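You operate a simulated robot arm through the tools that you are given. There is no shell and no other tool. Be economical: measure what you need, move in short steps, check, and stop when the job is done.

You run a simulated two-armed robot. Do the job below in one go: nothing can be reset, and whatever is moved stays where it is left.

## Task
Pick up the fat tube from the top of the big round table with one hand, pass it to the other hand and put it on the roll shelf.

Only the result counts: the job must be done as asked and must still hold three seconds after the hand-in. Knocking over, shifting, dropping, spilling or breaking anything else fails it.

## Robot
Two 7-joint arms with two-finger parallel grippers on one trunk, on a base that drives. Base frame: it is fixed to the floor where the robot stands at the start and does not move with it; the origin is under the middle of the robot, x ahead of it, y to its left, z up; the surface under the hand at the start is at about z = 920. Lengths are in mm, angles in degrees, forces in N, time in s.
The left shoulder is at the start at [80, 131, 947], the right one opposite. With the tool pointing down near the work surface each hand reaches from about 360 to 840 mm from the robot's upright axis, wherever it stands, measured 20 degrees to its own side. Places, roughly: roll shelf (36x16 cm) [1580, -1040, 700]. Payload 1.57 kg a hand.
The TCP of each hand is the grasp point between the finger pads, 30 mm short of the fingertips. In the tool frame z runs along the fingers and y along their closing line. The gripper opens to 110 mm. The fingers are 24 mm wide and 12 mm thick; the gripper's body (48 by 112 mm) begins 78 mm behind the TCP.
Orientation is told as [roll, pitch, yaw] about the base's x, y, z axes, in that order, counted from this pose: with the fingers straight down and closing along the base's y, the tool's x points along the base's -x, its y along +y and its z along -z.

## Interface
- The arms move only by the tool drive_tool. It takes "left_motion", "right_motion" or both (then of equal length, played together; a hand with none holds still); each is a list that holds one entry, the list of rows, each a list of 6 numbers: the shift along the base's x, y, z in units of 30 mm (1.0 is 30 mm), then the turn, a rotation vector about the base's x, y, z in units of 6 degrees (1.0 is 6 degrees). In form: [[[tx, ty, tz, wx, wy, wz], ...]]. A call has 1 to 10 rows; each row shifts and turns the commanded pose from where the row before left it. "left_gripper" and "right_gripper" are, for a hand that has rows, the finger opening in mm, from 0 to 110, set as the call begins (left out, the last holds). A call with a number of a shift or a turn outside -1 to 1 is refused whole. A row lasts 0.2 s, in which the tool goes at most 50 mm and 8.6 degrees; a call with a longer step from one row to the next is refused whole, and so is a gripper value outside its range. Where a pose cannot be reached the arm comes as near as it can. A force on the tool above 40 N (or 10 N above the force at the start of the call, whichever is more), or a blocked arm, ends the call early, and 0.2 s more pass. Each finger travels about 108 mm/s and halts on what it meets, pressing with about 43 N; the grip force reading is that of the motor and also rises with nothing between the fingers. The clock runs only during rows and for 0.2 s after the last one: add rows that do not move to give the fingers time. The reply holds the time, the measured pose of the TCP, the force on the tool along the base axes, the opening and the grip force, in the units named above and with some noise, with the torque about the TCP (base axes, N m) and any sound that the robot's microphone picked up.
- Cameras (640 x 400 px; columns grow to the right, rows downward): "scene" is now at [-46.9, 14.6, 1438.5]; the picture's right is [0.16, -0.99, 0.00], its down [-0.39, -0.06, -0.92] and it looks along [0.91, 0.15, -0.40] (base axes); focal length 259 px, centre (320, 200). "left" rides on the left gripper at [70, -16, -141] in its tool frame; the picture's right is [0.23, 0.97, 0.00], its down [-0.86, 0.20, -0.48] and it looks along [-0.47, 0.11, 0.88] (tool axes); focal length 222 px, centre (320, 200). "right" rides on the right gripper at [70, 16, -141] in its tool frame; the picture's right is [-0.23, 0.97, 0.00], its down [-0.86, -0.20, -0.48] and it looks along [-0.47, -0.11, 0.88] (tool axes); focal length 222 px, centre (320, 200). There is no depth. A picture from a camera that has moved, and an enlarged one, comes with that camera's place and axes in the base frame and with its lens.
- get_image(camera): a new picture of that camera. No time passes.
- base_move(legs): drives the robot by 1 to 6 legs, each [ahead, left, turn to the left] in mm, mm and degrees, along the robot's own axes; the way and the turn of a leg run together, so that a leg with both is an arc; at most 1500 mm and 180 degrees a leg. The arms and the cameras ride along, it lands a little off, and it stops where it bumps. It gives what a move gives.
- head_to(pan, tilt): turns the head with the scene camera to pan (to the left, within 109 degrees either way) and tilt (down, from -29 to 69), counted from straight ahead of the robot. It gives what a move gives.
- enlarge(camera, box): a new picture of the part [left, top, right, bottom] of that camera's present view, enlarged. No time passes.
- sign_off(): hands the job in; it is judged then, once.

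Work in short steps. Places have to be worked out from the pictures, the camera data and where the tool is seen: move nearer, look again, correct. Check each grasp and each placing, and mend what went wrong. You have 120 turns and 100 pictures in all, those below and enlarged ones among them. Open the grippers and draw the arms clear of the work before you hand the job in, unless the task says otherwise; then end with one line.

The tools are called after "Call:" by a JSON object that holds its "fn" and its "kwargs". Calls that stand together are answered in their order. drive_tool: Moves the arms, as the interface text tells. Its arguments: {"type":"object","properties":{"left_motion":{"type":"array","items":{"type":"array","items":{"type":"array","items":{"type":"number"}}}},"left_gripper":{"type":"number"},"right_motion":{"type":"array","items":{"type":"array","items":{"type":"array","items":{"type":"number"}}}},"right_gripper":{"type":"number"}},"required":[]} The other tools are called the same way: base_move (legs) drives the base; head_to (pan, tilt) turns the head that bears the scene camera; get_image (camera) takes a picture; enlarge (camera, box) takes an enlarged picture of a part of a camera's view; sign_off () hands the job in.

At the start:

```text
clock: 0.0
left_tcp_pos: [446.1, 315.7, 1188.3]
left_ee_rot: [0.0, 0.0, 0.0]
left_ft_force: [-0.3, -0.2, 0.7]
left_torque: [0.01, 0.01, 0.0]
left_gripper_width: 110.1
left_grasp_force: 0.0
right_tcp_pos: [565.3, -168.7, 1200.3]
right_ee_rot: [0.0, -0.1, 0.0]
right_ft_force: [0.2, 0.4, -0.7]
right_torque: [-0.01, 0.01, 0.01]
right_gripper_width: 110.0
right_grasp_force: 0.0
robot x, y, heading: [0.5, 0.5, -0.2]
head pan, tilt: [9.3, 23.3]
```

scene: 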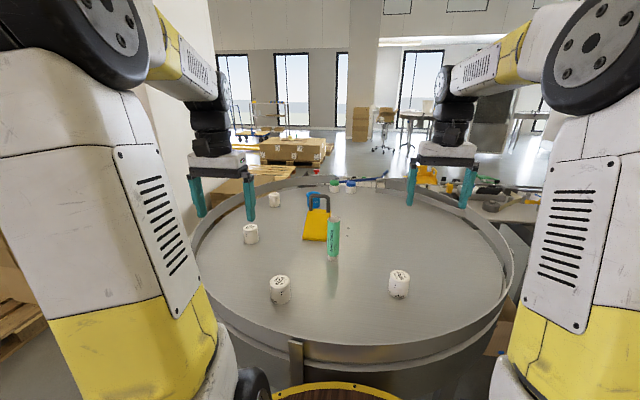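
right: 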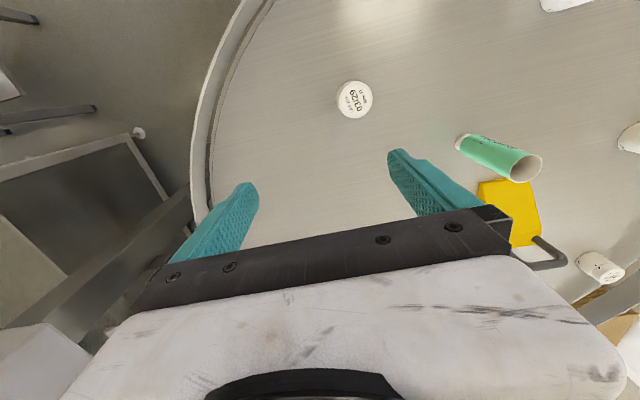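
left: 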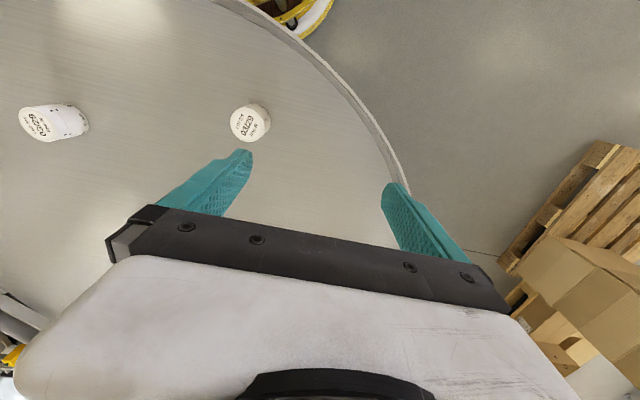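

The green upright tube in the middle of the table looks like the candidate; I enlarge the view to check for others.

Call:
{"fn": "enlarge", "kwargs": {"camera": "scene", "box": [220, 160, 500, 320]}}

Call:
{"fn": "enlarge", "kwargs": {"camera": "right", "box": [320, 60, 640, 260]}}

```text
2.29 times, centred on (360, 240) of scene
camera zoom: at [-46.9, 14.6, 1438.5], right [0.16, -0.99, 0.0], down [-0.39, -0.06, -0.92], along [0.91, 0.15, -0.4], focal length 592 px, centre (229, 109)
```

zoom: 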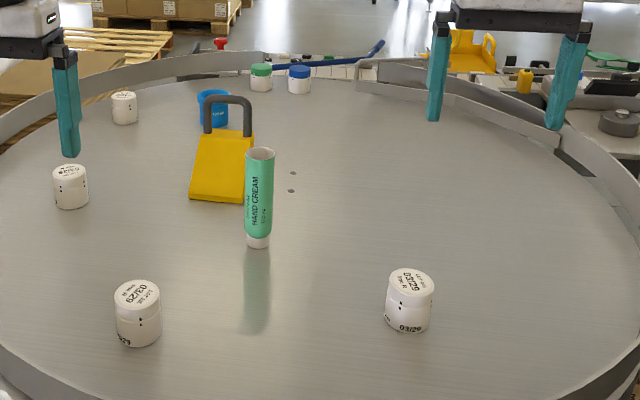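

```text
2.00 times, centred on (480, 160) of right
camera zoom: at [496.0, -154.7, 1340.6], right [0.23, 0.97, 0.0], down [0.86, -0.2, 0.48], along [0.47, -0.11, -0.88], focal length 444 px, centre (0, 280)
```

zoom: 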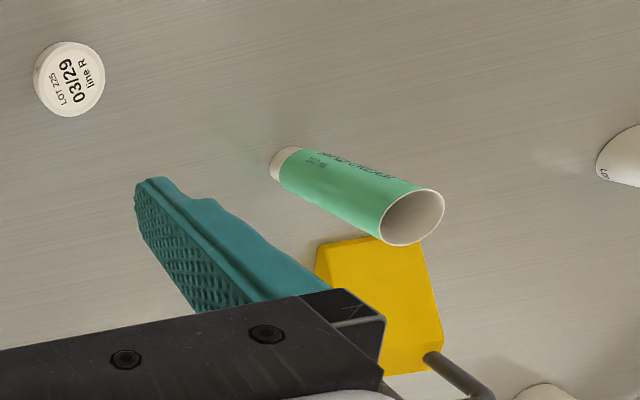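

The tube stands upright at about (657, 82), top at z≈1064, ~41 mm across. Next I look toward the shelf.

Call:
{"fn": "head_to", "kwargs": {"pan": -35, "tilt": 20}}

Call:
{"fn": "get_image", "kwargs": {"camera": "scene"}}

Call:
{"fn": "head_to", "kwargs": {"pan": -85, "tilt": 25}}

Call:
{"fn": "get_image", "kwargs": {"camera": "scene"}}

```text
clock: 1.1
left_tcp_pos: [447.3, 315.6, 1186.8]
left_ee_rot: [0.0, 0.0, 0.0]
left_ft_force: [-0.1, -0.5, 0.8]
left_torque: [0.01, 0.04, -0.02]
left_gripper_width: 109.9
left_grasp_force: 0.0
right_tcp_pos: [565.4, -168.4, 1200.5]
right_ee_rot: [0.0, 0.0, 0.0]
right_ft_force: [0.8, 0.5, 1.0]
right_torque: [0.01, 0.01, 0.0]
right_gripper_width: 109.9
right_grasp_force: 0.1
robot x, y, heading: [0.4, -3.2, -0.2]
head pan, tilt: [-35.0, 20.0]
```

```text
94 pictures are left
camera scene: at [-61.9, -53.7, 1443.9], right [-0.57, -0.82, 0.0], down [-0.28, 0.2, -0.94], along [0.77, -0.54, -0.34], focal length 259 px, centre (320, 200)
```

scene: 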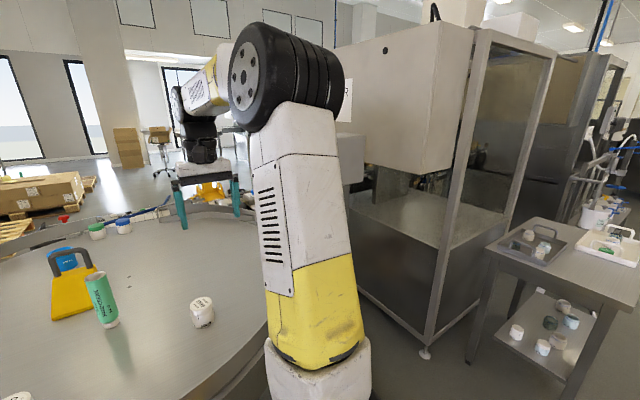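

```text
clock: 2.3
left_tcp_pos: [447.3, 315.2, 1186.9]
left_ee_rot: [0.0, 0.0, -0.1]
left_ft_force: [0.0, 0.2, 0.3]
left_torque: [-0.01, 0.02, 0.01]
left_gripper_width: 110.1
left_grasp_force: 0.1
right_tcp_pos: [566.3, -170.2, 1201.3]
right_ee_rot: [0.0, 0.0, 0.0]
right_ft_force: [0.4, 0.2, 0.6]
right_torque: [0.0, -0.04, -0.01]
right_gripper_width: 109.9
right_grasp_force: 0.1
robot x, y, heading: [-0.9, 1.0, 0.1]
head pan, tilt: [-85.0, 25.0]
```

```text
93 pictures are left
camera scene: at [-130.2, -92.2, 1435.8], right [-1.0, -0.09, 0.0], down [-0.04, 0.42, -0.91], along [0.08, -0.9, -0.42], focal length 259 px, centre (320, 200)
```

scene: 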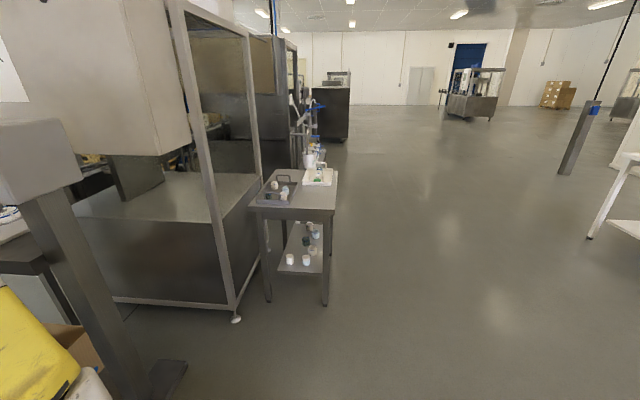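

The shelf spot is hidden behind my right arm. I try other head angles.

Call:
{"fn": "head_to", "kwargs": {"pan": -12, "tilt": 20}}

Call:
{"fn": "get_image", "kwargs": {"camera": "scene"}}

Call:
{"fn": "head_to", "kwargs": {"pan": -58, "tilt": 20}}

Call:
{"fn": "get_image", "kwargs": {"camera": "scene"}}

```text
clock: 3.8
left_tcp_pos: [447.4, 316.3, 1187.9]
left_ee_rot: [0.0, -0.1, -0.1]
left_ft_force: [0.1, 0.1, 0.1]
left_torque: [-0.01, -0.03, -0.03]
left_gripper_width: 110.0
left_grasp_force: 0.1
right_tcp_pos: [566.2, -169.6, 1200.7]
right_ee_rot: [0.0, 0.0, -0.1]
right_ft_force: [0.4, 0.5, 0.3]
right_torque: [0.01, 0.01, -0.02]
right_gripper_width: 110.1
right_grasp_force: 0.0
robot x, y, heading: [-3.4, 0.3, -0.1]
head pan, tilt: [-12.0, 20.0]
```

```text
92 pictures are left
camera scene: at [-47.2, -19.8, 1443.9], right [-0.21, -0.98, 0.0], down [-0.33, 0.07, -0.94], along [0.92, -0.2, -0.34], focal length 259 px, centre (320, 200)
```

scene: 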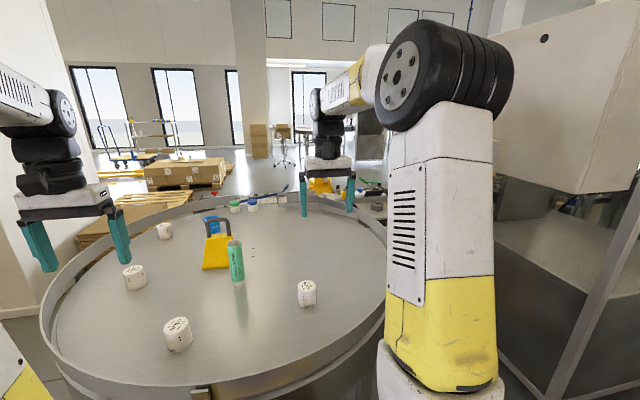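

```text
clock: 4.9
left_tcp_pos: [447.1, 315.2, 1187.3]
left_ee_rot: [-0.1, 0.0, -0.1]
left_ft_force: [0.2, 1.0, -0.8]
left_torque: [0.01, -0.01, 0.02]
left_gripper_width: 110.0
left_grasp_force: 0.0
right_tcp_pos: [566.1, -169.6, 1200.6]
right_ee_rot: [0.0, -0.1, 0.0]
right_ft_force: [-0.5, -0.2, 0.2]
right_torque: [0.0, 0.01, -0.02]
right_gripper_width: 110.1
right_grasp_force: 0.1
robot x, y, heading: [0.2, 2.5, 0.1]
head pan, tilt: [-58.0, 20.0]
```

```text
91 pictures are left
camera scene: at [-88.8, -79.3, 1443.9], right [-0.85, -0.53, 0.0], down [-0.18, 0.29, -0.94], along [0.5, -0.8, -0.34], focal length 259 px, centre (320, 200)
```

scene: 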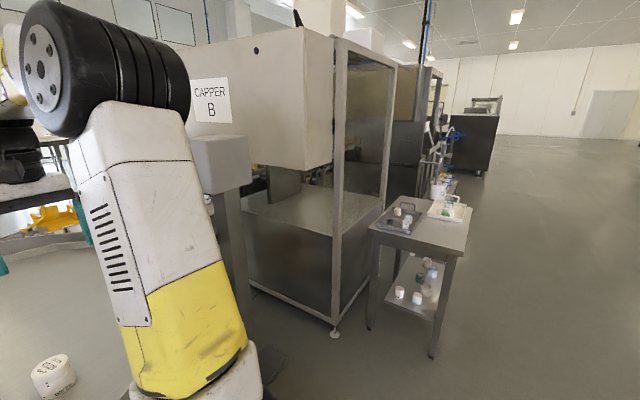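

The shelf is hidden from here; I pick the tube first with the left hand (from above), then turn for a view. I bring the left hand over the tube at the present height.

Call:
{"fn": "drive_tool", "kwargs": {"left_motion": [[[0.8, -0.95, 0, 0, 0, 0], [0.8, -0.95, 0, 0, 0, 0], [0.8, -0.95, 0, 0, 0, 0], [0.8, -0.95, 0, 0, 0, 0], [0.8, -0.95, 0, 0, 0, 0], [0.8, -0.95, 0, 0, 0, 0], [0.8, -0.95, 0, 0, 0, 0], [0.8, -0.95, 0, 0, 0, 0], [0, 0, 0, 0, 0, 0]]], "left_gripper": 110}}

Call:
{"fn": "head_to", "kwargs": {"pan": 9, "tilt": 30}}

Call:
{"fn": "get_image", "kwargs": {"camera": "left"}}

Call:
{"fn": "get_image", "kwargs": {"camera": "scene"}}

```text
clock: 6.9
left_tcp_pos: [637.9, 87.7, 1184.7]
left_ee_rot: [0.0, 0.0, -0.1]
left_ft_force: [0.7, 0.2, -0.3]
left_torque: [-0.02, -0.03, 0.01]
left_gripper_width: 110.0
left_grasp_force: 0.1
right_tcp_pos: [565.7, -170.1, 1200.0]
right_ee_rot: [-0.1, 0.0, 0.0]
right_ft_force: [-0.7, 0.2, 0.0]
right_torque: [0.01, -0.01, 0.0]
right_gripper_width: 110.1
right_grasp_force: 0.1
robot x, y, heading: [-0.4, -0.7, -0.2]
head pan, tilt: [-58.0, 20.0]
```

```text
clock: 8.3
left_tcp_pos: [638.1, 87.6, 1185.4]
left_ee_rot: [-0.1, -0.1, 0.1]
left_ft_force: [-0.6, -0.4, 0.4]
left_torque: [0.0, 0.01, 0.03]
left_gripper_width: 110.1
left_grasp_force: 0.0
right_tcp_pos: [566.1, -168.8, 1200.7]
right_ee_rot: [0.0, 0.0, 0.0]
right_ft_force: [-0.7, -0.2, -0.2]
right_torque: [-0.02, 0.0, 0.01]
right_gripper_width: 109.9
right_grasp_force: 0.0
robot x, y, heading: [-1.7, -3.4, 0.1]
head pan, tilt: [9.0, 30.0]
```

```text
90 pictures are left
camera left: at [568.7, 72.2, 1326.1], right [-0.23, 0.97, 0.0], down [0.86, 0.2, 0.48], along [0.47, 0.11, -0.88], focal length 222 px, centre (320, 200)
```

left: 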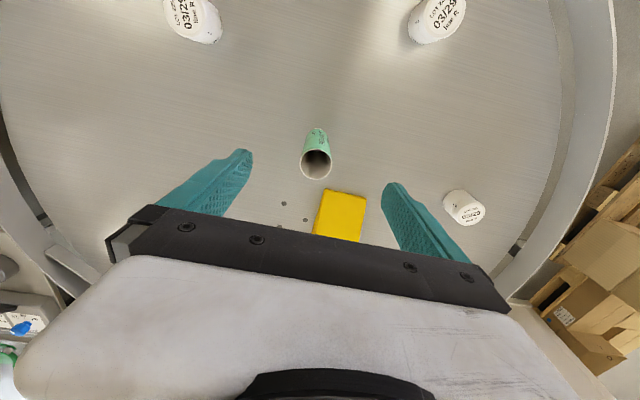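

```text
89 pictures are left
camera scene: at [-48.9, 13.7, 1427.8], right [0.16, -0.99, 0.0], down [-0.49, -0.08, -0.87], along [0.86, 0.13, -0.5], focal length 259 px, centre (320, 200)
```

scene: 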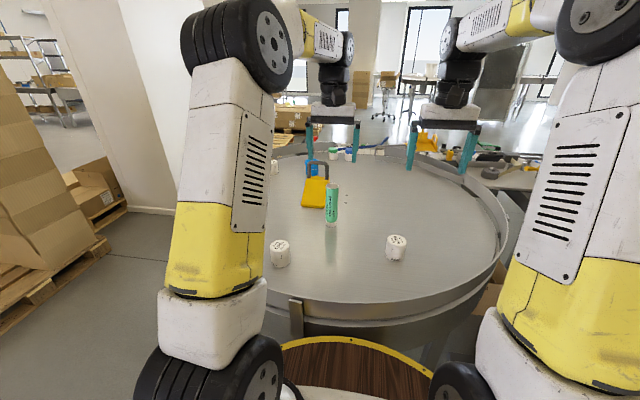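

Tube axis is about (656, 88). I centre and descend until the TCP is near z≈1030, around the upper part.

Call:
{"fn": "drive_tool", "kwargs": {"left_motion": [[[0.6, 0, 0, 0, 0, 0], [0, 0, -1, 0, 0, 0], [0, 0, -1, 0, 0, 0], [0, 0, -1, 0, 0, 0], [0, 0, -1, 0, 0, 0], [0, 0, 0, 0, 0, 0]]], "left_gripper": 110}}

Call:
{"fn": "get_image", "kwargs": {"camera": "left"}}

Call:
{"fn": "enlarge", "kwargs": {"camera": "scene", "box": [240, 120, 440, 250]}}

```text
clock: 9.7
left_tcp_pos: [656.5, 88.0, 1066.9]
left_ee_rot: [0.0, 0.0, 0.0]
left_ft_force: [-0.4, -0.7, -0.4]
left_torque: [-0.01, 0.0, -0.01]
left_gripper_width: 109.8
left_grasp_force: 0.0
right_tcp_pos: [566.6, -169.6, 1200.3]
right_ee_rot: [-0.1, 0.0, -0.1]
right_ft_force: [0.0, 0.1, 0.0]
right_torque: [-0.01, 0.01, 0.02]
right_gripper_width: 110.0
right_grasp_force: 0.0
robot x, y, heading: [-4.2, -0.1, -0.2]
head pan, tilt: [9.0, 30.0]
```

```text
88 pictures are left
camera left: at [586.8, 73.3, 1208.1], right [-0.23, 0.97, 0.0], down [0.85, 0.2, 0.48], along [0.47, 0.11, -0.88], focal length 222 px, centre (320, 200)
```

left: 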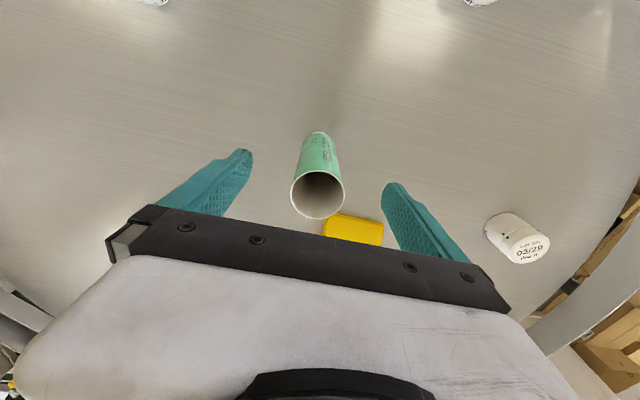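

```text
3.08 times, centred on (340, 185) of scene
camera zoom: at [-48.9, 13.7, 1427.8], right [0.16, -0.99, 0.0], down [-0.49, -0.08, -0.87], along [0.86, 0.14, -0.5], focal length 797 px, centre (258, 246)
```

zoom: 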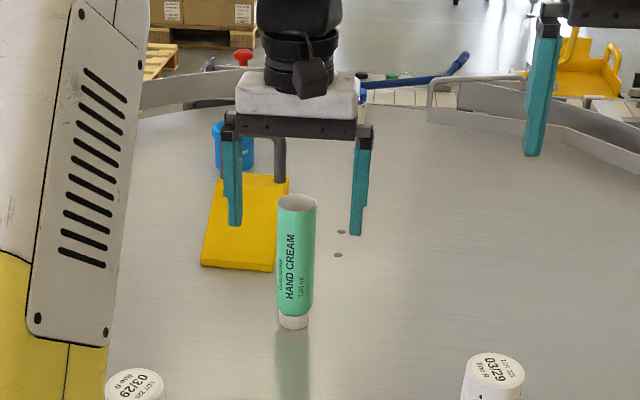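

Aligned. I descend 36 mm and close.

Call:
{"fn": "drive_tool", "kwargs": {"left_motion": [[[0.1, 0.03, -0.6, 0, 0, 0], [0, 0, -0.6, 0, 0, 0], [0, 0, 0, 0, 0, 0]]], "left_gripper": 110}}

Call:
{"fn": "drive_tool", "kwargs": {"left_motion": [[[0, 0, 0, 0, 0, 0], [0, 0, 0, 0, 0, 0], [0, 0, 0, 0, 0, 0], [0, 0, 0, 0, 0, 0], [0, 0, 0, 0, 0, 0]]], "left_gripper": 30}}

Call:
{"fn": "enlarge", "kwargs": {"camera": "scene", "box": [240, 120, 440, 250]}}

```text
clock: 10.5
left_tcp_pos: [658.4, 88.8, 1030.3]
left_ee_rot: [0.0, -0.1, 0.0]
left_ft_force: [-0.2, 0.6, -0.3]
left_torque: [-0.02, 0.01, 0.02]
left_gripper_width: 110.1
left_grasp_force: 0.1
right_tcp_pos: [565.3, -169.7, 1200.4]
right_ee_rot: [0.0, 0.0, 0.0]
right_ft_force: [-0.2, 0.3, -0.6]
right_torque: [0.02, 0.02, -0.01]
right_gripper_width: 110.0
right_grasp_force: 0.0
robot x, y, heading: [-0.8, -2.3, -0.3]
head pan, tilt: [9.0, 30.0]
```

```text
clock: 11.7
left_tcp_pos: [660.1, 89.6, 1030.7]
left_ee_rot: [0.0, 0.0, -0.1]
left_ft_force: [-0.8, 0.1, 0.2]
left_torque: [0.01, -0.03, 0.0]
left_gripper_width: 38.1
left_grasp_force: 43.3
right_tcp_pos: [565.6, -169.6, 1201.1]
right_ee_rot: [0.1, -0.1, 0.0]
right_ft_force: [-0.4, 0.9, 0.1]
right_torque: [-0.02, 0.01, -0.02]
right_gripper_width: 110.1
right_grasp_force: 0.1
robot x, y, heading: [2.4, -0.6, -0.1]
head pan, tilt: [9.0, 30.0]
```

```text
3.08 times, centred on (340, 185) of scene
camera zoom: at [-48.9, 13.7, 1427.8], right [0.16, -0.99, 0.0], down [-0.49, -0.08, -0.87], along [0.86, 0.14, -0.5], focal length 797 px, centre (258, 246)
```

zoom: 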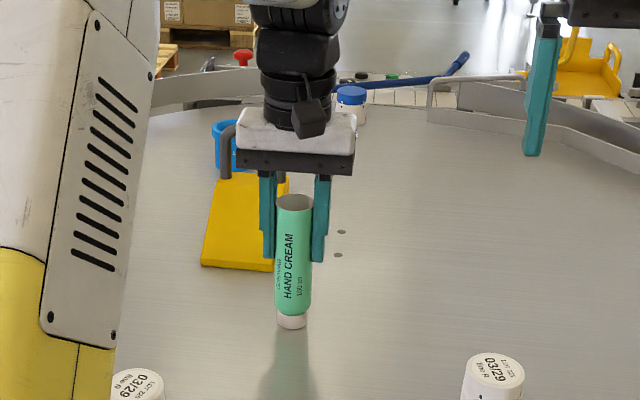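

Gripped (38 mm, 43 N). I lift it.

Call:
{"fn": "drive_tool", "kwargs": {"left_motion": [[[0, 0, 0.8, 0, 0, 0], [0, 0, 1, 0, 0, 0], [0, 0, 1, 0, 0, 0], [0, 0, 1, 0, 0, 0], [0, 0, 1, 0, 0, 0], [0, 0, 1, 0, 0, 0], [0, 0, 1, 0, 0, 0]]]}}

Call:
{"fn": "head_to", "kwargs": {"pan": 60, "tilt": 35}}

Call:
{"fn": "get_image", "kwargs": {"camera": "scene"}}

Call:
{"fn": "head_to", "kwargs": {"pan": -100, "tilt": 45}}

Call:
{"fn": "get_image", "kwargs": {"camera": "scene"}}

```text
clock: 13.3
left_tcp_pos: [658.5, 89.5, 1235.1]
left_ee_rot: [0.0, 0.0, 0.1]
left_ft_force: [-0.4, 0.2, 0.4]
left_torque: [0.01, 0.02, -0.01]
left_gripper_width: 38.1
left_grasp_force: 42.6
right_tcp_pos: [566.2, -169.7, 1200.6]
right_ee_rot: [0.0, 0.1, 0.0]
right_ft_force: [-0.1, -0.2, 0.5]
right_torque: [0.0, -0.03, 0.03]
right_gripper_width: 110.3
right_grasp_force: 0.0
robot x, y, heading: [0.9, -3.5, -0.1]
head pan, tilt: [9.0, 30.0]
```

```text
clock: 14.5
left_tcp_pos: [659.6, 90.1, 1234.9]
left_ee_rot: [0.0, 0.0, 0.0]
left_ft_force: [-0.5, 0.4, -0.1]
left_torque: [0.01, 0.0, 0.03]
left_gripper_width: 38.1
left_grasp_force: 43.0
right_tcp_pos: [564.9, -169.4, 1199.1]
right_ee_rot: [0.0, 0.1, 0.0]
right_ft_force: [0.3, 0.4, 0.5]
right_torque: [-0.02, 0.01, -0.01]
right_gripper_width: 110.0
right_grasp_force: 0.0
robot x, y, heading: [-2.0, 0.0, 0.1]
head pan, tilt: [60.0, 35.0]
```

```text
85 pictures are left
camera scene: at [-94.1, 75.8, 1420.0], right [0.87, -0.5, 0.0], down [-0.29, -0.5, -0.82], along [0.41, 0.71, -0.57], focal length 259 px, centre (320, 200)
```

scene: 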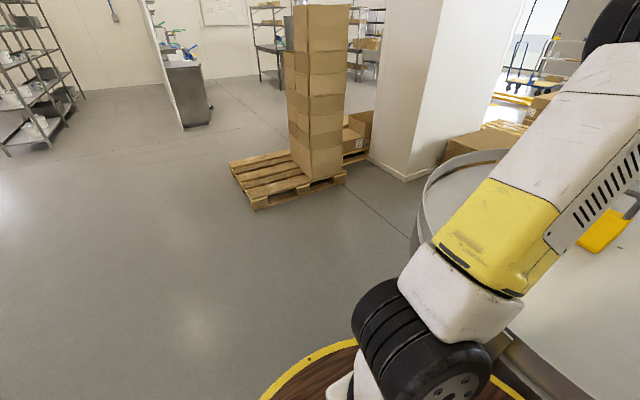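

```text
clock: 16.9
left_tcp_pos: [659.3, 89.6, 1234.4]
left_ee_rot: [0.0, 0.1, -0.1]
left_ft_force: [0.1, -0.1, -0.4]
left_torque: [0.0, 0.02, 0.02]
left_gripper_width: 38.1
left_grasp_force: 42.9
right_tcp_pos: [565.6, -169.5, 1199.8]
right_ee_rot: [0.0, 0.0, 0.0]
right_ft_force: [0.2, -0.8, 0.3]
right_torque: [-0.01, 0.01, 0.01]
right_gripper_width: 110.1
right_grasp_force: 0.0
robot x, y, heading: [0.9, -0.5, -0.1]
head pan, tilt: [-100.0, 45.0]
```

```text
84 pictures are left
camera scene: at [-152.3, -80.5, 1405.2], right [-0.98, 0.17, 0.0], down [0.12, 0.7, -0.71], along [-0.12, -0.7, -0.71], focal length 259 px, centre (320, 200)
```

scene: 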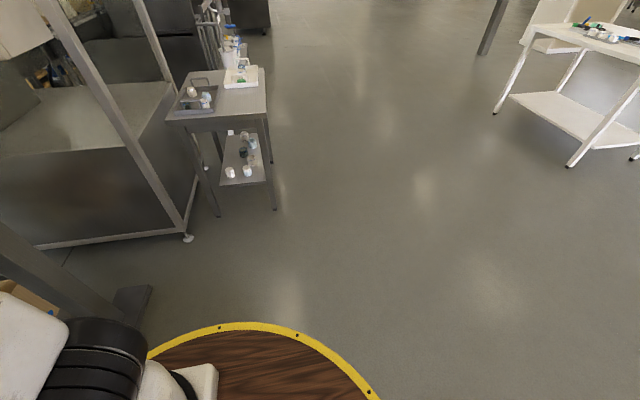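

Tube is held and up. The robot's body is wide, so the gap on the right is too tight; the left side is open. I back off slightly, strafe left and look ahead.

Call:
{"fn": "base_move", "kwargs": {"legs": [[-120, 0, 0], [0, 900, 0]]}}

Call:
{"fn": "head_to", "kwargs": {"pan": 0, "tilt": 25}}

Call:
{"fn": "get_image", "kwargs": {"camera": "scene"}}

Call:
{"fn": "head_to", "kwargs": {"pan": -45, "tilt": 25}}

Call:
{"fn": "get_image", "kwargs": {"camera": "scene"}}

```text
clock: 22.6
left_tcp_pos: [545.7, 1009.9, 1234.1]
left_ee_rot: [0.0, 0.1, -0.7]
left_ft_force: [-0.5, 0.0, 0.3]
left_torque: [0.02, -0.02, -0.03]
left_gripper_width: 38.3
left_grasp_force: 43.2
right_tcp_pos: [449.2, 751.5, 1200.9]
right_ee_rot: [0.0, 0.0, -0.7]
right_ft_force: [0.0, 0.7, -0.2]
right_torque: [-0.04, 0.0, -0.02]
right_gripper_width: 110.1
right_grasp_force: 0.1
robot x, y, heading: [-114.3, 928.5, -0.6]
head pan, tilt: [-100.0, 45.0]
```

```text
clock: 24.4
left_tcp_pos: [545.3, 1009.5, 1235.5]
left_ee_rot: [0.0, 0.0, -0.7]
left_ft_force: [-0.2, -0.1, 0.3]
left_torque: [0.04, -0.03, -0.01]
left_gripper_width: 38.3
left_grasp_force: 43.4
right_tcp_pos: [449.6, 750.8, 1201.4]
right_ee_rot: [0.0, 0.0, -0.7]
right_ft_force: [0.4, -0.2, 0.8]
right_torque: [-0.02, 0.02, 0.01]
right_gripper_width: 109.8
right_grasp_force: 0.1
robot x, y, heading: [-114.2, 925.8, -0.9]
head pan, tilt: [0.0, 25.0]
```

```text
83 pictures are left
camera scene: at [-160.6, 928.4, 1435.8], right [-0.01, -1.0, 0.0], down [-0.42, 0.01, -0.91], along [0.91, -0.01, -0.42], focal length 259 px, centre (320, 200)
```

scene: 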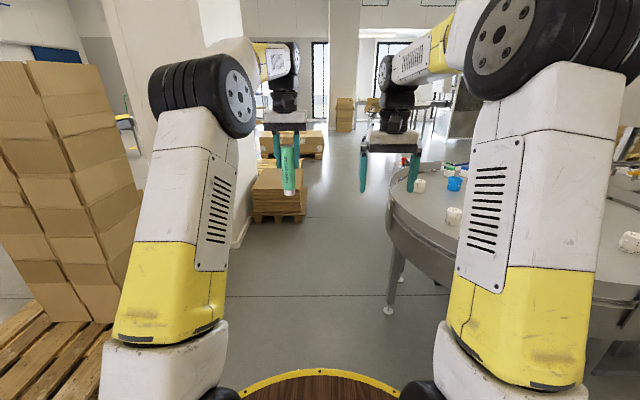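

```text
clock: 25.5
left_tcp_pos: [544.9, 1009.4, 1234.4]
left_ee_rot: [-0.1, -0.1, -0.7]
left_ft_force: [-0.3, 0.3, -0.2]
left_torque: [0.02, -0.04, 0.03]
left_gripper_width: 38.1
left_grasp_force: 43.2
right_tcp_pos: [450.1, 752.0, 1201.2]
right_ee_rot: [-0.1, 0.0, -0.6]
right_ft_force: [-0.1, -0.1, -0.5]
right_torque: [0.04, -0.02, 0.0]
right_gripper_width: 109.9
right_grasp_force: 0.1
robot x, y, heading: [-113.5, 928.7, -1.0]
head pan, tilt: [-45.0, 25.0]
```

```text
82 pictures are left
camera scene: at [-188.3, 863.7, 1435.8], right [-0.72, -0.7, 0.0], down [-0.3, 0.3, -0.91], along [0.63, -0.65, -0.42], focal length 259 px, centre (320, 200)
```

scene: 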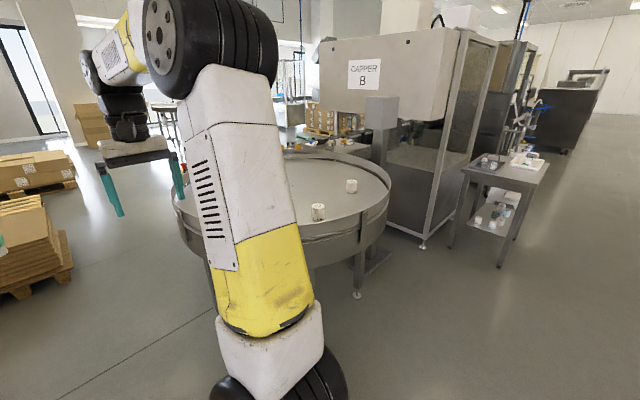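

Corridor ahead is free up to x≈2300 at y≈930. I drive ahead 1350 and look right.

Call:
{"fn": "base_move", "kwargs": {"legs": [[1350, 0, 0]]}}

Call:
{"fn": "head_to", "kwargs": {"pan": -95, "tilt": 25}}

Call:
{"fn": "get_image", "kwargs": {"camera": "scene"}}

Call:
{"fn": "head_to", "kwargs": {"pan": 0, "tilt": 25}}

Call:
{"fn": "get_image", "kwargs": {"camera": "scene"}}

```text
clock: 32.2
left_tcp_pos: [1889.5, 1012.1, 1234.2]
left_ee_rot: [0.0, 0.0, 0.0]
left_ft_force: [0.3, 0.2, 0.1]
left_torque: [0.03, -0.02, 0.0]
left_gripper_width: 37.9
left_grasp_force: 42.9
right_tcp_pos: [1797.0, 752.1, 1199.7]
right_ee_rot: [0.1, 0.0, 0.1]
right_ft_force: [0.1, -0.5, -0.2]
right_torque: [0.01, 0.0, 0.03]
right_gripper_width: 109.9
right_grasp_force: 0.0
robot x, y, heading: [1230.5, 920.5, 0.0]
head pan, tilt: [-45.0, 25.0]
```

```text
clock: 33.4
left_tcp_pos: [1889.2, 1012.5, 1234.1]
left_ee_rot: [0.0, -0.1, 0.2]
left_ft_force: [-0.6, 0.6, 1.0]
left_torque: [0.02, 0.02, 0.0]
left_gripper_width: 38.2
left_grasp_force: 43.0
right_tcp_pos: [1796.3, 751.7, 1200.1]
right_ee_rot: [0.0, 0.1, 0.1]
right_ft_force: [1.4, -0.3, 0.1]
right_torque: [0.02, -0.02, 0.04]
right_gripper_width: 110.0
right_grasp_force: 0.0
robot x, y, heading: [1230.0, 920.4, 0.4]
head pan, tilt: [-95.0, 25.0]
```

```text
81 pictures are left
camera scene: at [1084.4, 828.4, 1435.8], right [-1.0, 0.08, 0.0], down [0.04, 0.42, -0.91], along [-0.08, -0.9, -0.42], focal length 259 px, centre (320, 200)
```

scene: 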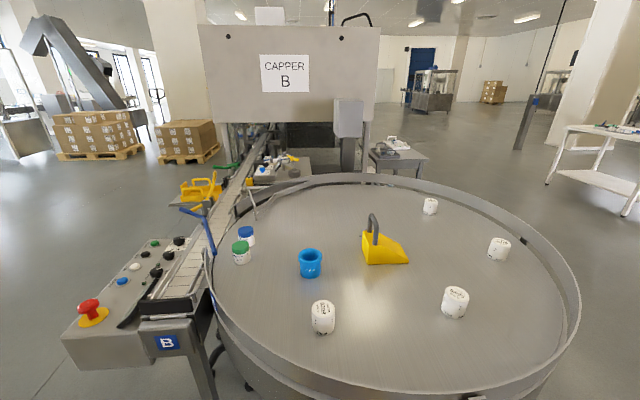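

```text
clock: 35.1
left_tcp_pos: [1888.6, 1012.8, 1234.5]
left_ee_rot: [0.1, 0.1, 0.2]
left_ft_force: [0.3, 0.0, 0.9]
left_torque: [0.02, -0.02, 0.01]
left_gripper_width: 38.3
left_grasp_force: 43.1
right_tcp_pos: [1796.1, 752.2, 1201.3]
right_ee_rot: [0.0, 0.0, 0.0]
right_ft_force: [-0.1, -0.1, 1.2]
right_torque: [-0.01, -0.02, 0.02]
right_gripper_width: 109.7
right_grasp_force: 0.0
robot x, y, heading: [1230.7, 923.6, 0.2]
head pan, tilt: [0.0, 25.0]
```

```text
80 pictures are left
camera scene: at [1184.3, 920.3, 1435.8], right [0.0, -1.0, 0.0], down [-0.42, 0.0, -0.91], along [0.91, 0.0, -0.42], focal length 259 px, centre (320, 200)
```

scene: 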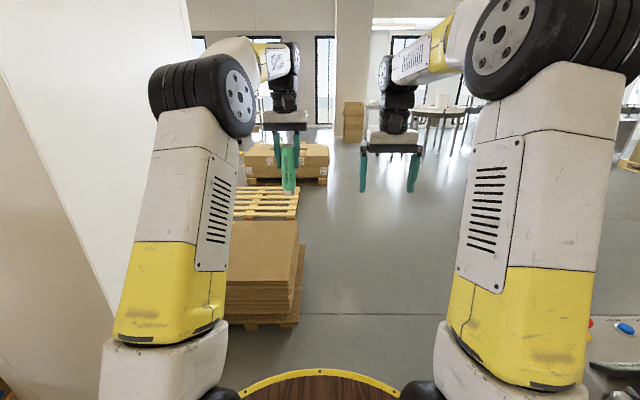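

The shelf should be near pixel (234,187) of the right-looking view; I look there enlarged.

Call:
{"fn": "head_to", "kwargs": {"pan": -75, "tilt": 25}}

Call:
{"fn": "enlarge", "kwargs": {"camera": "scene", "box": [200, 110, 440, 260]}}

```text
clock: 36.6
left_tcp_pos: [1889.1, 1012.7, 1232.8]
left_ee_rot: [0.1, 0.0, 0.2]
left_ft_force: [0.4, 0.7, -0.3]
left_torque: [0.0, 0.01, 0.0]
left_gripper_width: 37.9
left_grasp_force: 43.0
right_tcp_pos: [1796.3, 751.1, 1201.0]
right_ee_rot: [0.0, 0.1, 0.1]
right_ft_force: [0.8, 0.1, 0.1]
right_torque: [-0.01, -0.02, 0.0]
right_gripper_width: 110.4
right_grasp_force: 0.1
robot x, y, heading: [1229.7, 918.0, 0.1]
head pan, tilt: [-75.0, 25.0]
```

```text
2.67 times, centred on (320, 185) of scene
camera zoom: at [1116.3, 831.3, 1435.8], right [-0.97, -0.26, 0.0], down [-0.11, 0.41, -0.91], along [0.24, -0.87, -0.42], focal length 691 px, centre (320, 240)
```

zoom: 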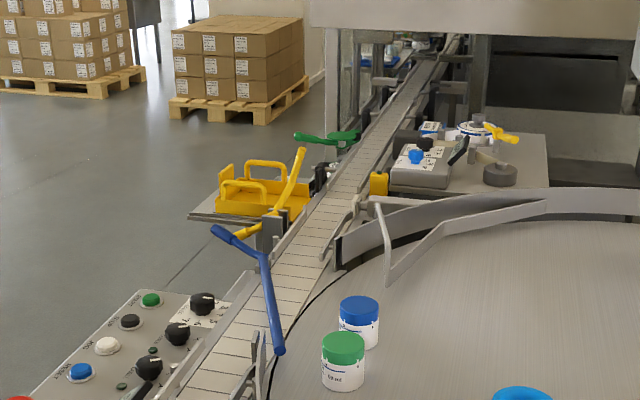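

The spot is behind the conveyor, so I must go round the conveyor's far side. I drive 600 ahead, turn right 90° and look.

Call:
{"fn": "base_move", "kwargs": {"legs": [[650, 0, 0], [0, 0, -90]]}}

Call:
{"fn": "head_to", "kwargs": {"pan": 0, "tilt": 25}}

Call:
{"fn": "get_image", "kwargs": {"camera": "scene"}}

```text
clock: 43.9
left_tcp_pos: [1970.3, 264.3, 1233.6]
left_ee_rot: [0.0, 0.0, -88.8]
left_ft_force: [-0.9, 0.5, 0.4]
left_torque: [-0.01, 0.03, 0.01]
left_gripper_width: 38.3
left_grasp_force: 42.8
right_tcp_pos: [1706.4, 352.3, 1201.8]
right_ee_rot: [0.0, -0.1, -88.8]
right_ft_force: [0.4, -0.1, 0.6]
right_torque: [0.01, -0.01, -0.01]
right_gripper_width: 110.0
right_grasp_force: 0.1
robot x, y, heading: [1866.7, 920.3, -88.6]
head pan, tilt: [-75.0, 25.0]
```

```text
clock: 45.4
left_tcp_pos: [1969.3, 264.4, 1233.8]
left_ee_rot: [0.0, 0.0, -88.8]
left_ft_force: [-0.9, -0.3, -0.6]
left_torque: [0.01, 0.01, 0.0]
left_gripper_width: 38.1
left_grasp_force: 43.4
right_tcp_pos: [1707.9, 352.6, 1200.6]
right_ee_rot: [0.0, 0.0, -88.8]
right_ft_force: [-0.5, -0.3, -1.1]
right_torque: [-0.02, 0.01, 0.01]
right_gripper_width: 110.1
right_grasp_force: 0.1
robot x, y, heading: [1865.8, 925.4, -88.9]
head pan, tilt: [0.0, 25.0]
```

```text
78 pictures are left
camera scene: at [1866.0, 969.2, 1435.8], right [-1.0, -0.02, 0.0], down [-0.01, 0.42, -0.91], along [0.02, -0.91, -0.42], focal length 259 px, centre (320, 200)
```

scene: 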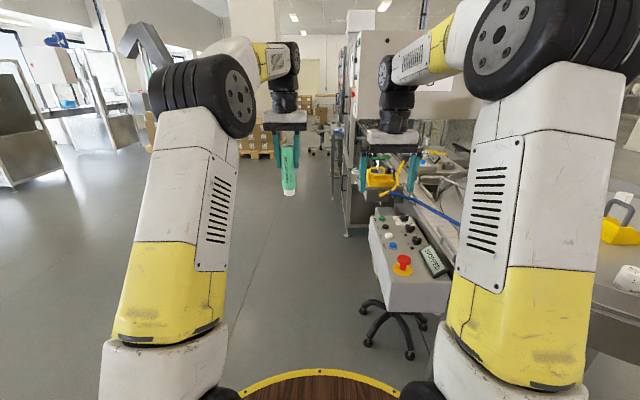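

I drive diagonally ahead-left to clear the control panel and look again.

Call:
{"fn": "base_move", "kwargs": {"legs": [[650, 350, 0]]}}

Call:
{"fn": "head_to", "kwargs": {"pan": -30, "tilt": 30}}

Call:
{"fn": "get_image", "kwargs": {"camera": "scene"}}

Call:
{"fn": "head_to", "kwargs": {"pan": -5, "tilt": 30}}

Call:
{"fn": "get_image", "kwargs": {"camera": "scene"}}

```text
clock: 49.4
left_tcp_pos: [2340.1, -373.4, 1233.4]
left_ee_rot: [0.0, 0.0, -88.8]
left_ft_force: [-0.4, -0.3, -0.1]
left_torque: [0.01, 0.05, 0.01]
left_gripper_width: 38.0
left_grasp_force: 42.6
right_tcp_pos: [2077.6, -285.0, 1200.2]
right_ee_rot: [0.0, -0.1, -88.7]
right_ft_force: [0.5, 0.2, 1.1]
right_torque: [-0.03, -0.02, -0.02]
right_gripper_width: 109.8
right_grasp_force: 0.0
robot x, y, heading: [2235.6, 285.4, -88.4]
head pan, tilt: [0.0, 25.0]
```

```text
clock: 50.4
left_tcp_pos: [2340.5, -373.5, 1234.1]
left_ee_rot: [0.0, 0.1, -88.7]
left_ft_force: [-1.1, -0.1, 0.4]
left_torque: [-0.03, 0.01, -0.04]
left_gripper_width: 38.0
left_grasp_force: 42.9
right_tcp_pos: [2077.9, -286.6, 1200.5]
right_ee_rot: [0.0, 0.0, -88.6]
right_ft_force: [0.4, 0.7, -0.5]
right_torque: [0.01, -0.01, 0.04]
right_gripper_width: 109.7
right_grasp_force: 0.0
robot x, y, heading: [2231.8, 282.1, -88.5]
head pan, tilt: [-30.0, 30.0]
```

```text
77 pictures are left
camera scene: at [2189.5, 343.2, 1427.8], right [-0.88, 0.48, 0.0], down [0.24, 0.44, -0.87], along [-0.41, -0.76, -0.5], focal length 259 px, centre (320, 200)
```

scene: 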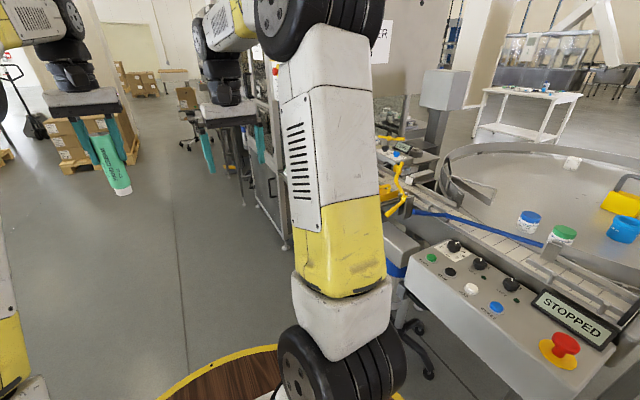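

```text
clock: 51.2
left_tcp_pos: [2339.8, -373.7, 1234.6]
left_ee_rot: [0.0, -0.1, -88.7]
left_ft_force: [-0.3, 0.2, -0.5]
left_torque: [0.0, 0.02, -0.01]
left_gripper_width: 38.1
left_grasp_force: 43.2
right_tcp_pos: [2078.6, -286.7, 1200.0]
right_ee_rot: [-0.1, 0.1, -88.7]
right_ft_force: [0.6, -0.2, -0.2]
right_torque: [-0.01, 0.0, 0.03]
right_gripper_width: 110.2
right_grasp_force: 0.0
robot x, y, heading: [2237.1, 287.0, -88.5]
head pan, tilt: [-5.0, 30.0]
```

```text
76 pictures are left
camera scene: at [2227.0, 332.3, 1427.8], right [-1.0, 0.06, 0.0], down [0.03, 0.5, -0.87], along [-0.06, -0.86, -0.5], focal length 259 px, centre (320, 200)
```

scene: 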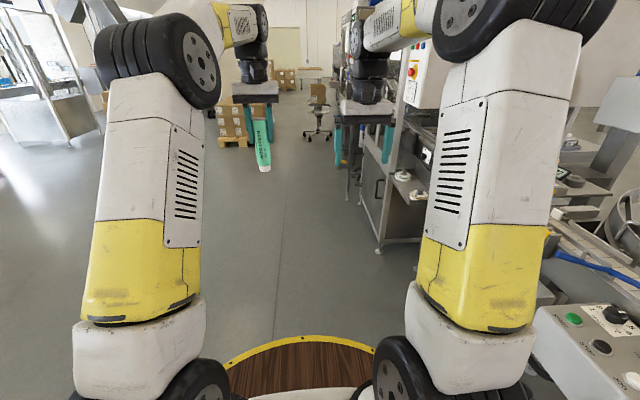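

The shelf area appears around (412,188) here; enlarging.

Call:
{"fn": "enlarge", "kwargs": {"camera": "scene", "box": [340, 110, 460, 260]}}

```text
2.67 times, centred on (400, 185) of scene
camera zoom: at [2227.0, 332.3, 1427.8], right [-1.0, 0.06, 0.0], down [0.03, 0.5, -0.87], along [-0.06, -0.86, -0.5], focal length 691 px, centre (107, 240)
```

zoom: 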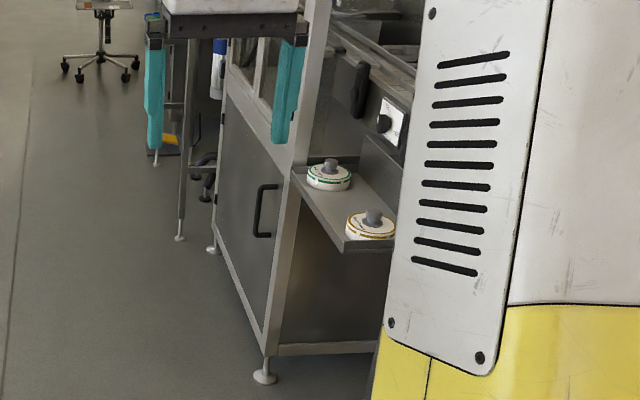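

The shelf spans x≈1485–1645, y≈−1235…−858, with two rolls at y≈−1143 and y≈−893; there's a free gap between at y≈−1018. I drive to in front of it, keeping well away, and turn to face it.

Call:
{"fn": "base_move", "kwargs": {"legs": [[1350, 320, 0], [0, 0, -90]]}}

Call:
{"fn": "head_to", "kwargs": {"pan": 0, "tilt": 30}}

Call:
{"fn": "get_image", "kwargs": {"camera": "scene"}}

```text
clock: 62.1
left_tcp_pos: [1941.2, -1201.7, 1235.0]
left_ee_rot: [0.0, 0.0, -177.4]
left_ft_force: [0.1, 0.2, 0.1]
left_torque: [0.01, 0.0, 0.02]
left_gripper_width: 38.3
left_grasp_force: 42.9
right_tcp_pos: [2022.9, -940.3, 1201.1]
right_ee_rot: [-0.1, 0.0, -177.3]
right_ft_force: [-0.1, -0.3, 1.1]
right_torque: [0.02, -0.01, -0.03]
right_gripper_width: 109.9
right_grasp_force: 0.2
robot x, y, heading: [2593.8, -1087.2, -177.1]
head pan, tilt: [-5.0, 30.0]
```

```text
clock: 62.7
left_tcp_pos: [1942.0, -1201.4, 1234.3]
left_ee_rot: [0.0, 0.0, -177.3]
left_ft_force: [-0.7, -0.8, -0.2]
left_torque: [0.0, -0.02, 0.0]
left_gripper_width: 38.2
left_grasp_force: 42.7
right_tcp_pos: [2022.8, -939.0, 1200.8]
right_ee_rot: [0.0, -0.1, -177.3]
right_ft_force: [0.3, -0.6, -0.8]
right_torque: [0.01, 0.0, 0.0]
right_gripper_width: 109.9
right_grasp_force: 0.0
robot x, y, heading: [2591.5, -1081.4, -177.5]
head pan, tilt: [0.0, 30.0]
```

```text
74 pictures are left
camera scene: at [2646.5, -1079.3, 1427.8], right [-0.05, 1.0, 0.0], down [0.5, 0.02, -0.87], along [-0.86, -0.04, -0.5], focal length 259 px, centre (320, 200)
```

scene: 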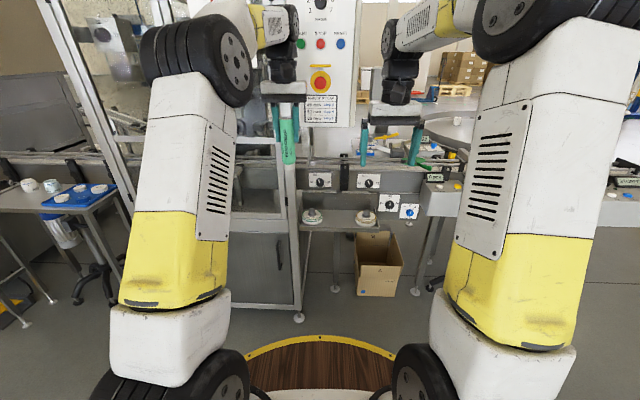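

Call:
{"fn": "enlarge", "kwargs": {"camera": "scene", "box": [260, 140, 420, 260]}}

```text
3.33 times, centred on (340, 200) of scene
camera zoom: at [2646.5, -1079.3, 1427.8], right [-0.05, 1.0, 0.0], down [0.5, 0.02, -0.87], along [-0.86, -0.04, -0.5], focal length 864 px, centre (253, 200)
```

zoom: 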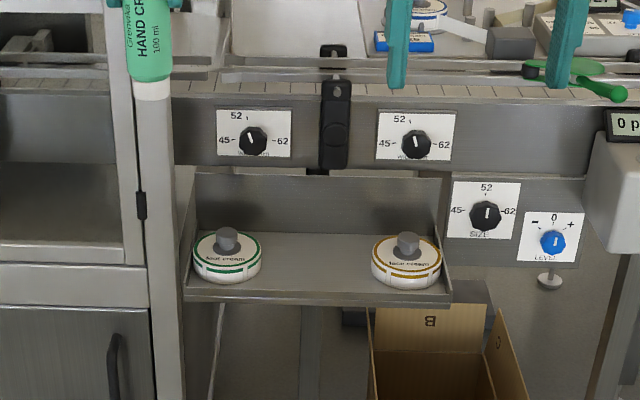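

Shelf is open above in front of the panel; the target spot is ≈(1588, −1036, 700) between the rolls. Handover plan: right hand takes the lower part of the tube from behind, tilted 30° below horizontal. First I rotate the right hand and place it behind.

Call:
{"fn": "drive_tool", "kwargs": {"right_motion": [[[0.32, -0.4, -0.1, -0.044, 1, 0], [0.32, -0.4, -0.1, -0.044, 0.999, 0], [0.32, -0.4, -0.1, -0.044, 0.999, 0], [0.32, -0.4, -0.1, -0.044, 0.999, 0], [0.32, -0.4, -0.1, -0.044, 0.999, 0], [0.32, -0.4, -0.1, -0.044, 0.999, 0], [0.32, -0.4, -0.1, -0.044, 0.999, 0], [0.32, -0.4, -0.1, -0.044, 0.999, 0], [0.32, -0.4, -0.1, -0.044, 0.999, 0], [0.32, -0.4, -0.1, -0.044, 0.999, 0]]], "right_gripper": 110}}

Call:
{"fn": "get_image", "kwargs": {"camera": "scene"}}

Call:
{"fn": "get_image", "kwargs": {"camera": "right"}}

```text
clock: 64.9
left_tcp_pos: [1942.7, -1203.0, 1234.2]
left_ee_rot: [-0.1, 0.0, -177.3]
left_ft_force: [0.2, 0.4, -0.6]
left_torque: [0.0, -0.03, 0.0]
left_gripper_width: 37.9
left_grasp_force: 43.0
right_tcp_pos: [2119.0, -1059.4, 1170.5]
right_ee_rot: [-0.5, -59.9, -176.8]
right_ft_force: [-0.8, 0.5, -0.5]
right_torque: [0.02, 0.0, 0.01]
right_gripper_width: 110.0
right_grasp_force: 0.1
robot x, y, heading: [2596.9, -1081.5, -177.1]
head pan, tilt: [0.0, 30.0]
```

```text
72 pictures are left
camera scene: at [2646.5, -1079.4, 1427.8], right [-0.05, 1.0, 0.0], down [0.5, 0.02, -0.87], along [-0.86, -0.04, -0.5], focal length 259 px, centre (320, 200)
```

scene: 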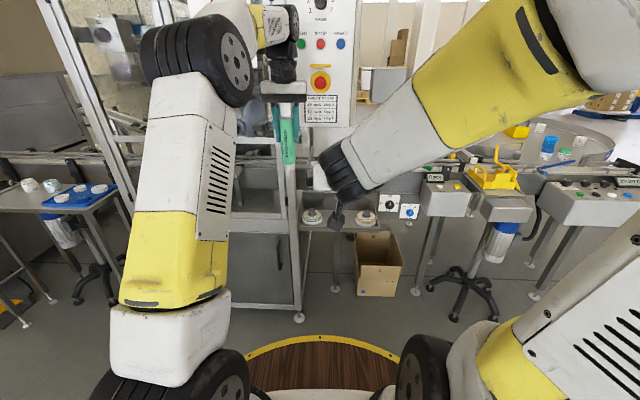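

```text
71 pictures are left
camera right: at [2277.4, -1069.8, 1179.5], right [-0.07, -0.98, 0.19], down [-0.02, 0.19, 0.98], along [-1.0, 0.06, -0.04], focal length 222 px, centre (320, 200)
```

right: 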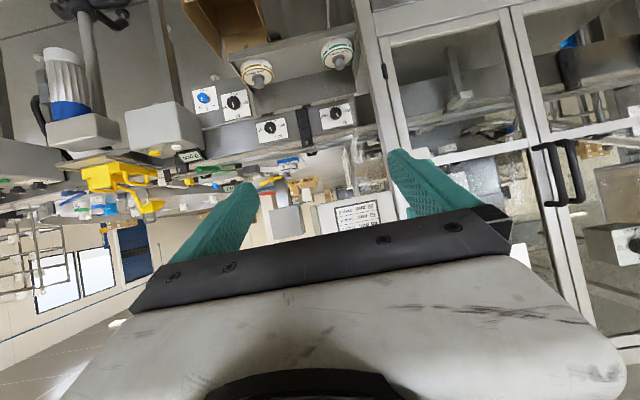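

Reached as planned. Now I line up both: left to (1994,−1130), right to y≈−1124, 125 mm behind.

Call:
{"fn": "drive_tool", "kwargs": {"left_motion": [[[0.43, 0.6, 0, 0, 0, 0], [0.43, 0.6, 0, 0, 0, 0], [0.43, 0.6, 0, 0, 0, 0], [0.43, 0.6, 0, 0, 0, 0], [0, 0, 0, 0, 0, 0]]], "right_motion": [[[0, -0.54, 0, 0, 0, 0], [0, -0.54, 0, 0, 0, 0], [0, -0.54, 0, 0, 0, 0], [0, -0.54, 0, 0, 0, 0], [0, 0, 0, 0, 0, 0]]]}}

Call:
{"fn": "get_image", "kwargs": {"camera": "right"}}

Call:
{"fn": "get_image", "kwargs": {"camera": "scene"}}

```text
clock: 66.1
left_tcp_pos: [1994.2, -1128.8, 1235.9]
left_ee_rot: [0.0, 0.0, -177.3]
left_ft_force: [0.2, 0.8, -0.2]
left_torque: [0.01, -0.01, 0.03]
left_gripper_width: 37.9
left_grasp_force: 43.2
right_tcp_pos: [2118.7, -1123.7, 1171.2]
right_ee_rot: [-0.4, -60.0, -176.9]
right_ft_force: [-0.8, 0.2, -0.7]
right_torque: [0.01, -0.04, -0.03]
right_gripper_width: 109.8
right_grasp_force: 0.0
robot x, y, heading: [2592.2, -1083.6, -177.1]
head pan, tilt: [0.0, 30.0]
```

```text
70 pictures are left
camera right: at [2276.6, -1134.2, 1180.2], right [-0.07, -0.98, 0.19], down [-0.02, 0.2, 0.98], along [-1.0, 0.06, -0.04], focal length 222 px, centre (320, 200)
```

right: 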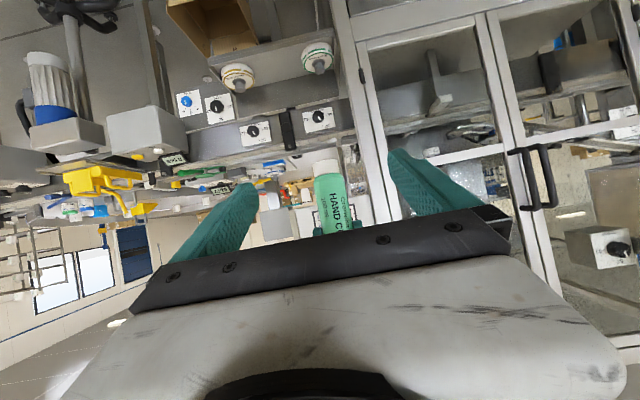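

```text
69 pictures are left
camera scene: at [2646.6, -1079.4, 1427.8], right [-0.05, 1.0, 0.0], down [0.5, 0.02, -0.87], along [-0.86, -0.04, -0.5], focal length 259 px, centre (320, 200)
```

scene: 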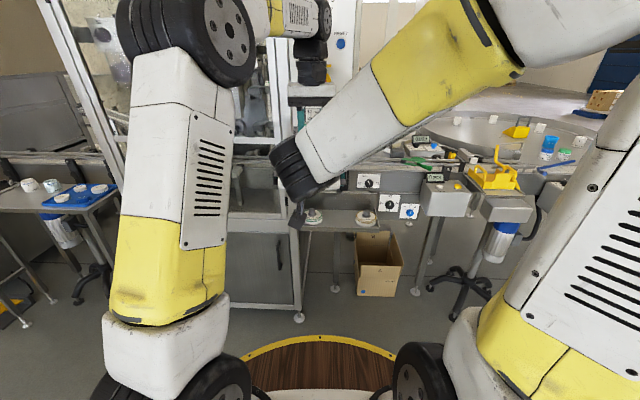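

Tube is centred between the right fingers, its bottom at z≈1122. I advance 90 mm, check, then the rest.

Call:
{"fn": "drive_tool", "kwargs": {"right_motion": [[[-0.75, -0.05, -0.03, 0, 0, 0], [-0.75, -0.05, -0.03, 0, 0, 0], [-0.75, -0.05, -0.03, 0, 0, 0], [-0.75, -0.05, -0.03, 0, 0, 0], [0, 0, 0, 0, 0, 0]]]}}

Call:
{"fn": "get_image", "kwargs": {"camera": "right"}}

Call:
{"fn": "get_image", "kwargs": {"camera": "left"}}

```text
clock: 67.3
left_tcp_pos: [1993.7, -1129.8, 1235.1]
left_ee_rot: [-0.1, 0.0, -177.4]
left_ft_force: [0.1, -0.8, -0.6]
left_torque: [0.0, 0.0, -0.02]
left_gripper_width: 38.5
left_grasp_force: 43.4
right_tcp_pos: [2028.9, -1129.6, 1167.5]
right_ee_rot: [-0.4, -60.0, -176.8]
right_ft_force: [-0.5, -0.4, 0.6]
right_torque: [0.02, -0.01, -0.02]
right_gripper_width: 110.1
right_grasp_force: 0.0
robot x, y, heading: [2596.2, -1080.9, -177.2]
head pan, tilt: [0.0, 30.0]
```

```text
68 pictures are left
camera right: at [2185.9, -1140.1, 1175.8], right [-0.07, -0.98, 0.19], down [-0.02, 0.19, 0.98], along [-1.0, 0.06, -0.04], focal length 222 px, centre (320, 200)
```

right: 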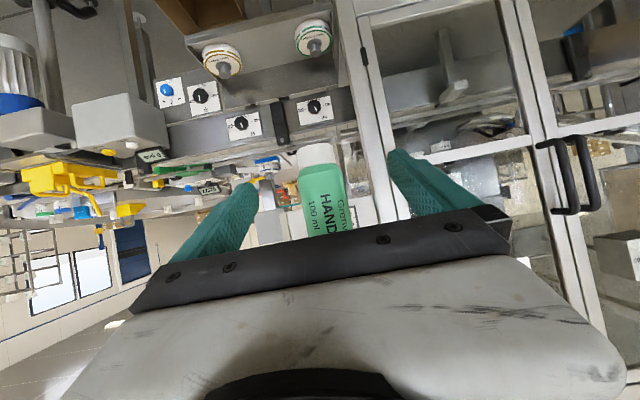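

```text
67 pictures are left
camera left: at [2063.0, -1109.5, 1376.6], right [0.27, -0.96, 0.0], down [-0.84, -0.24, 0.48], along [-0.46, -0.13, -0.88], focal length 222 px, centre (320, 200)
```

left: 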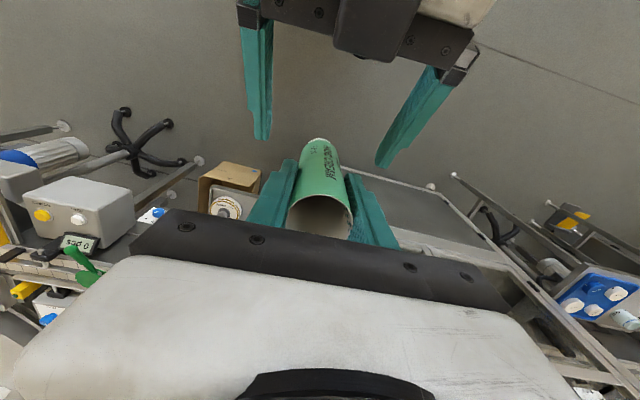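

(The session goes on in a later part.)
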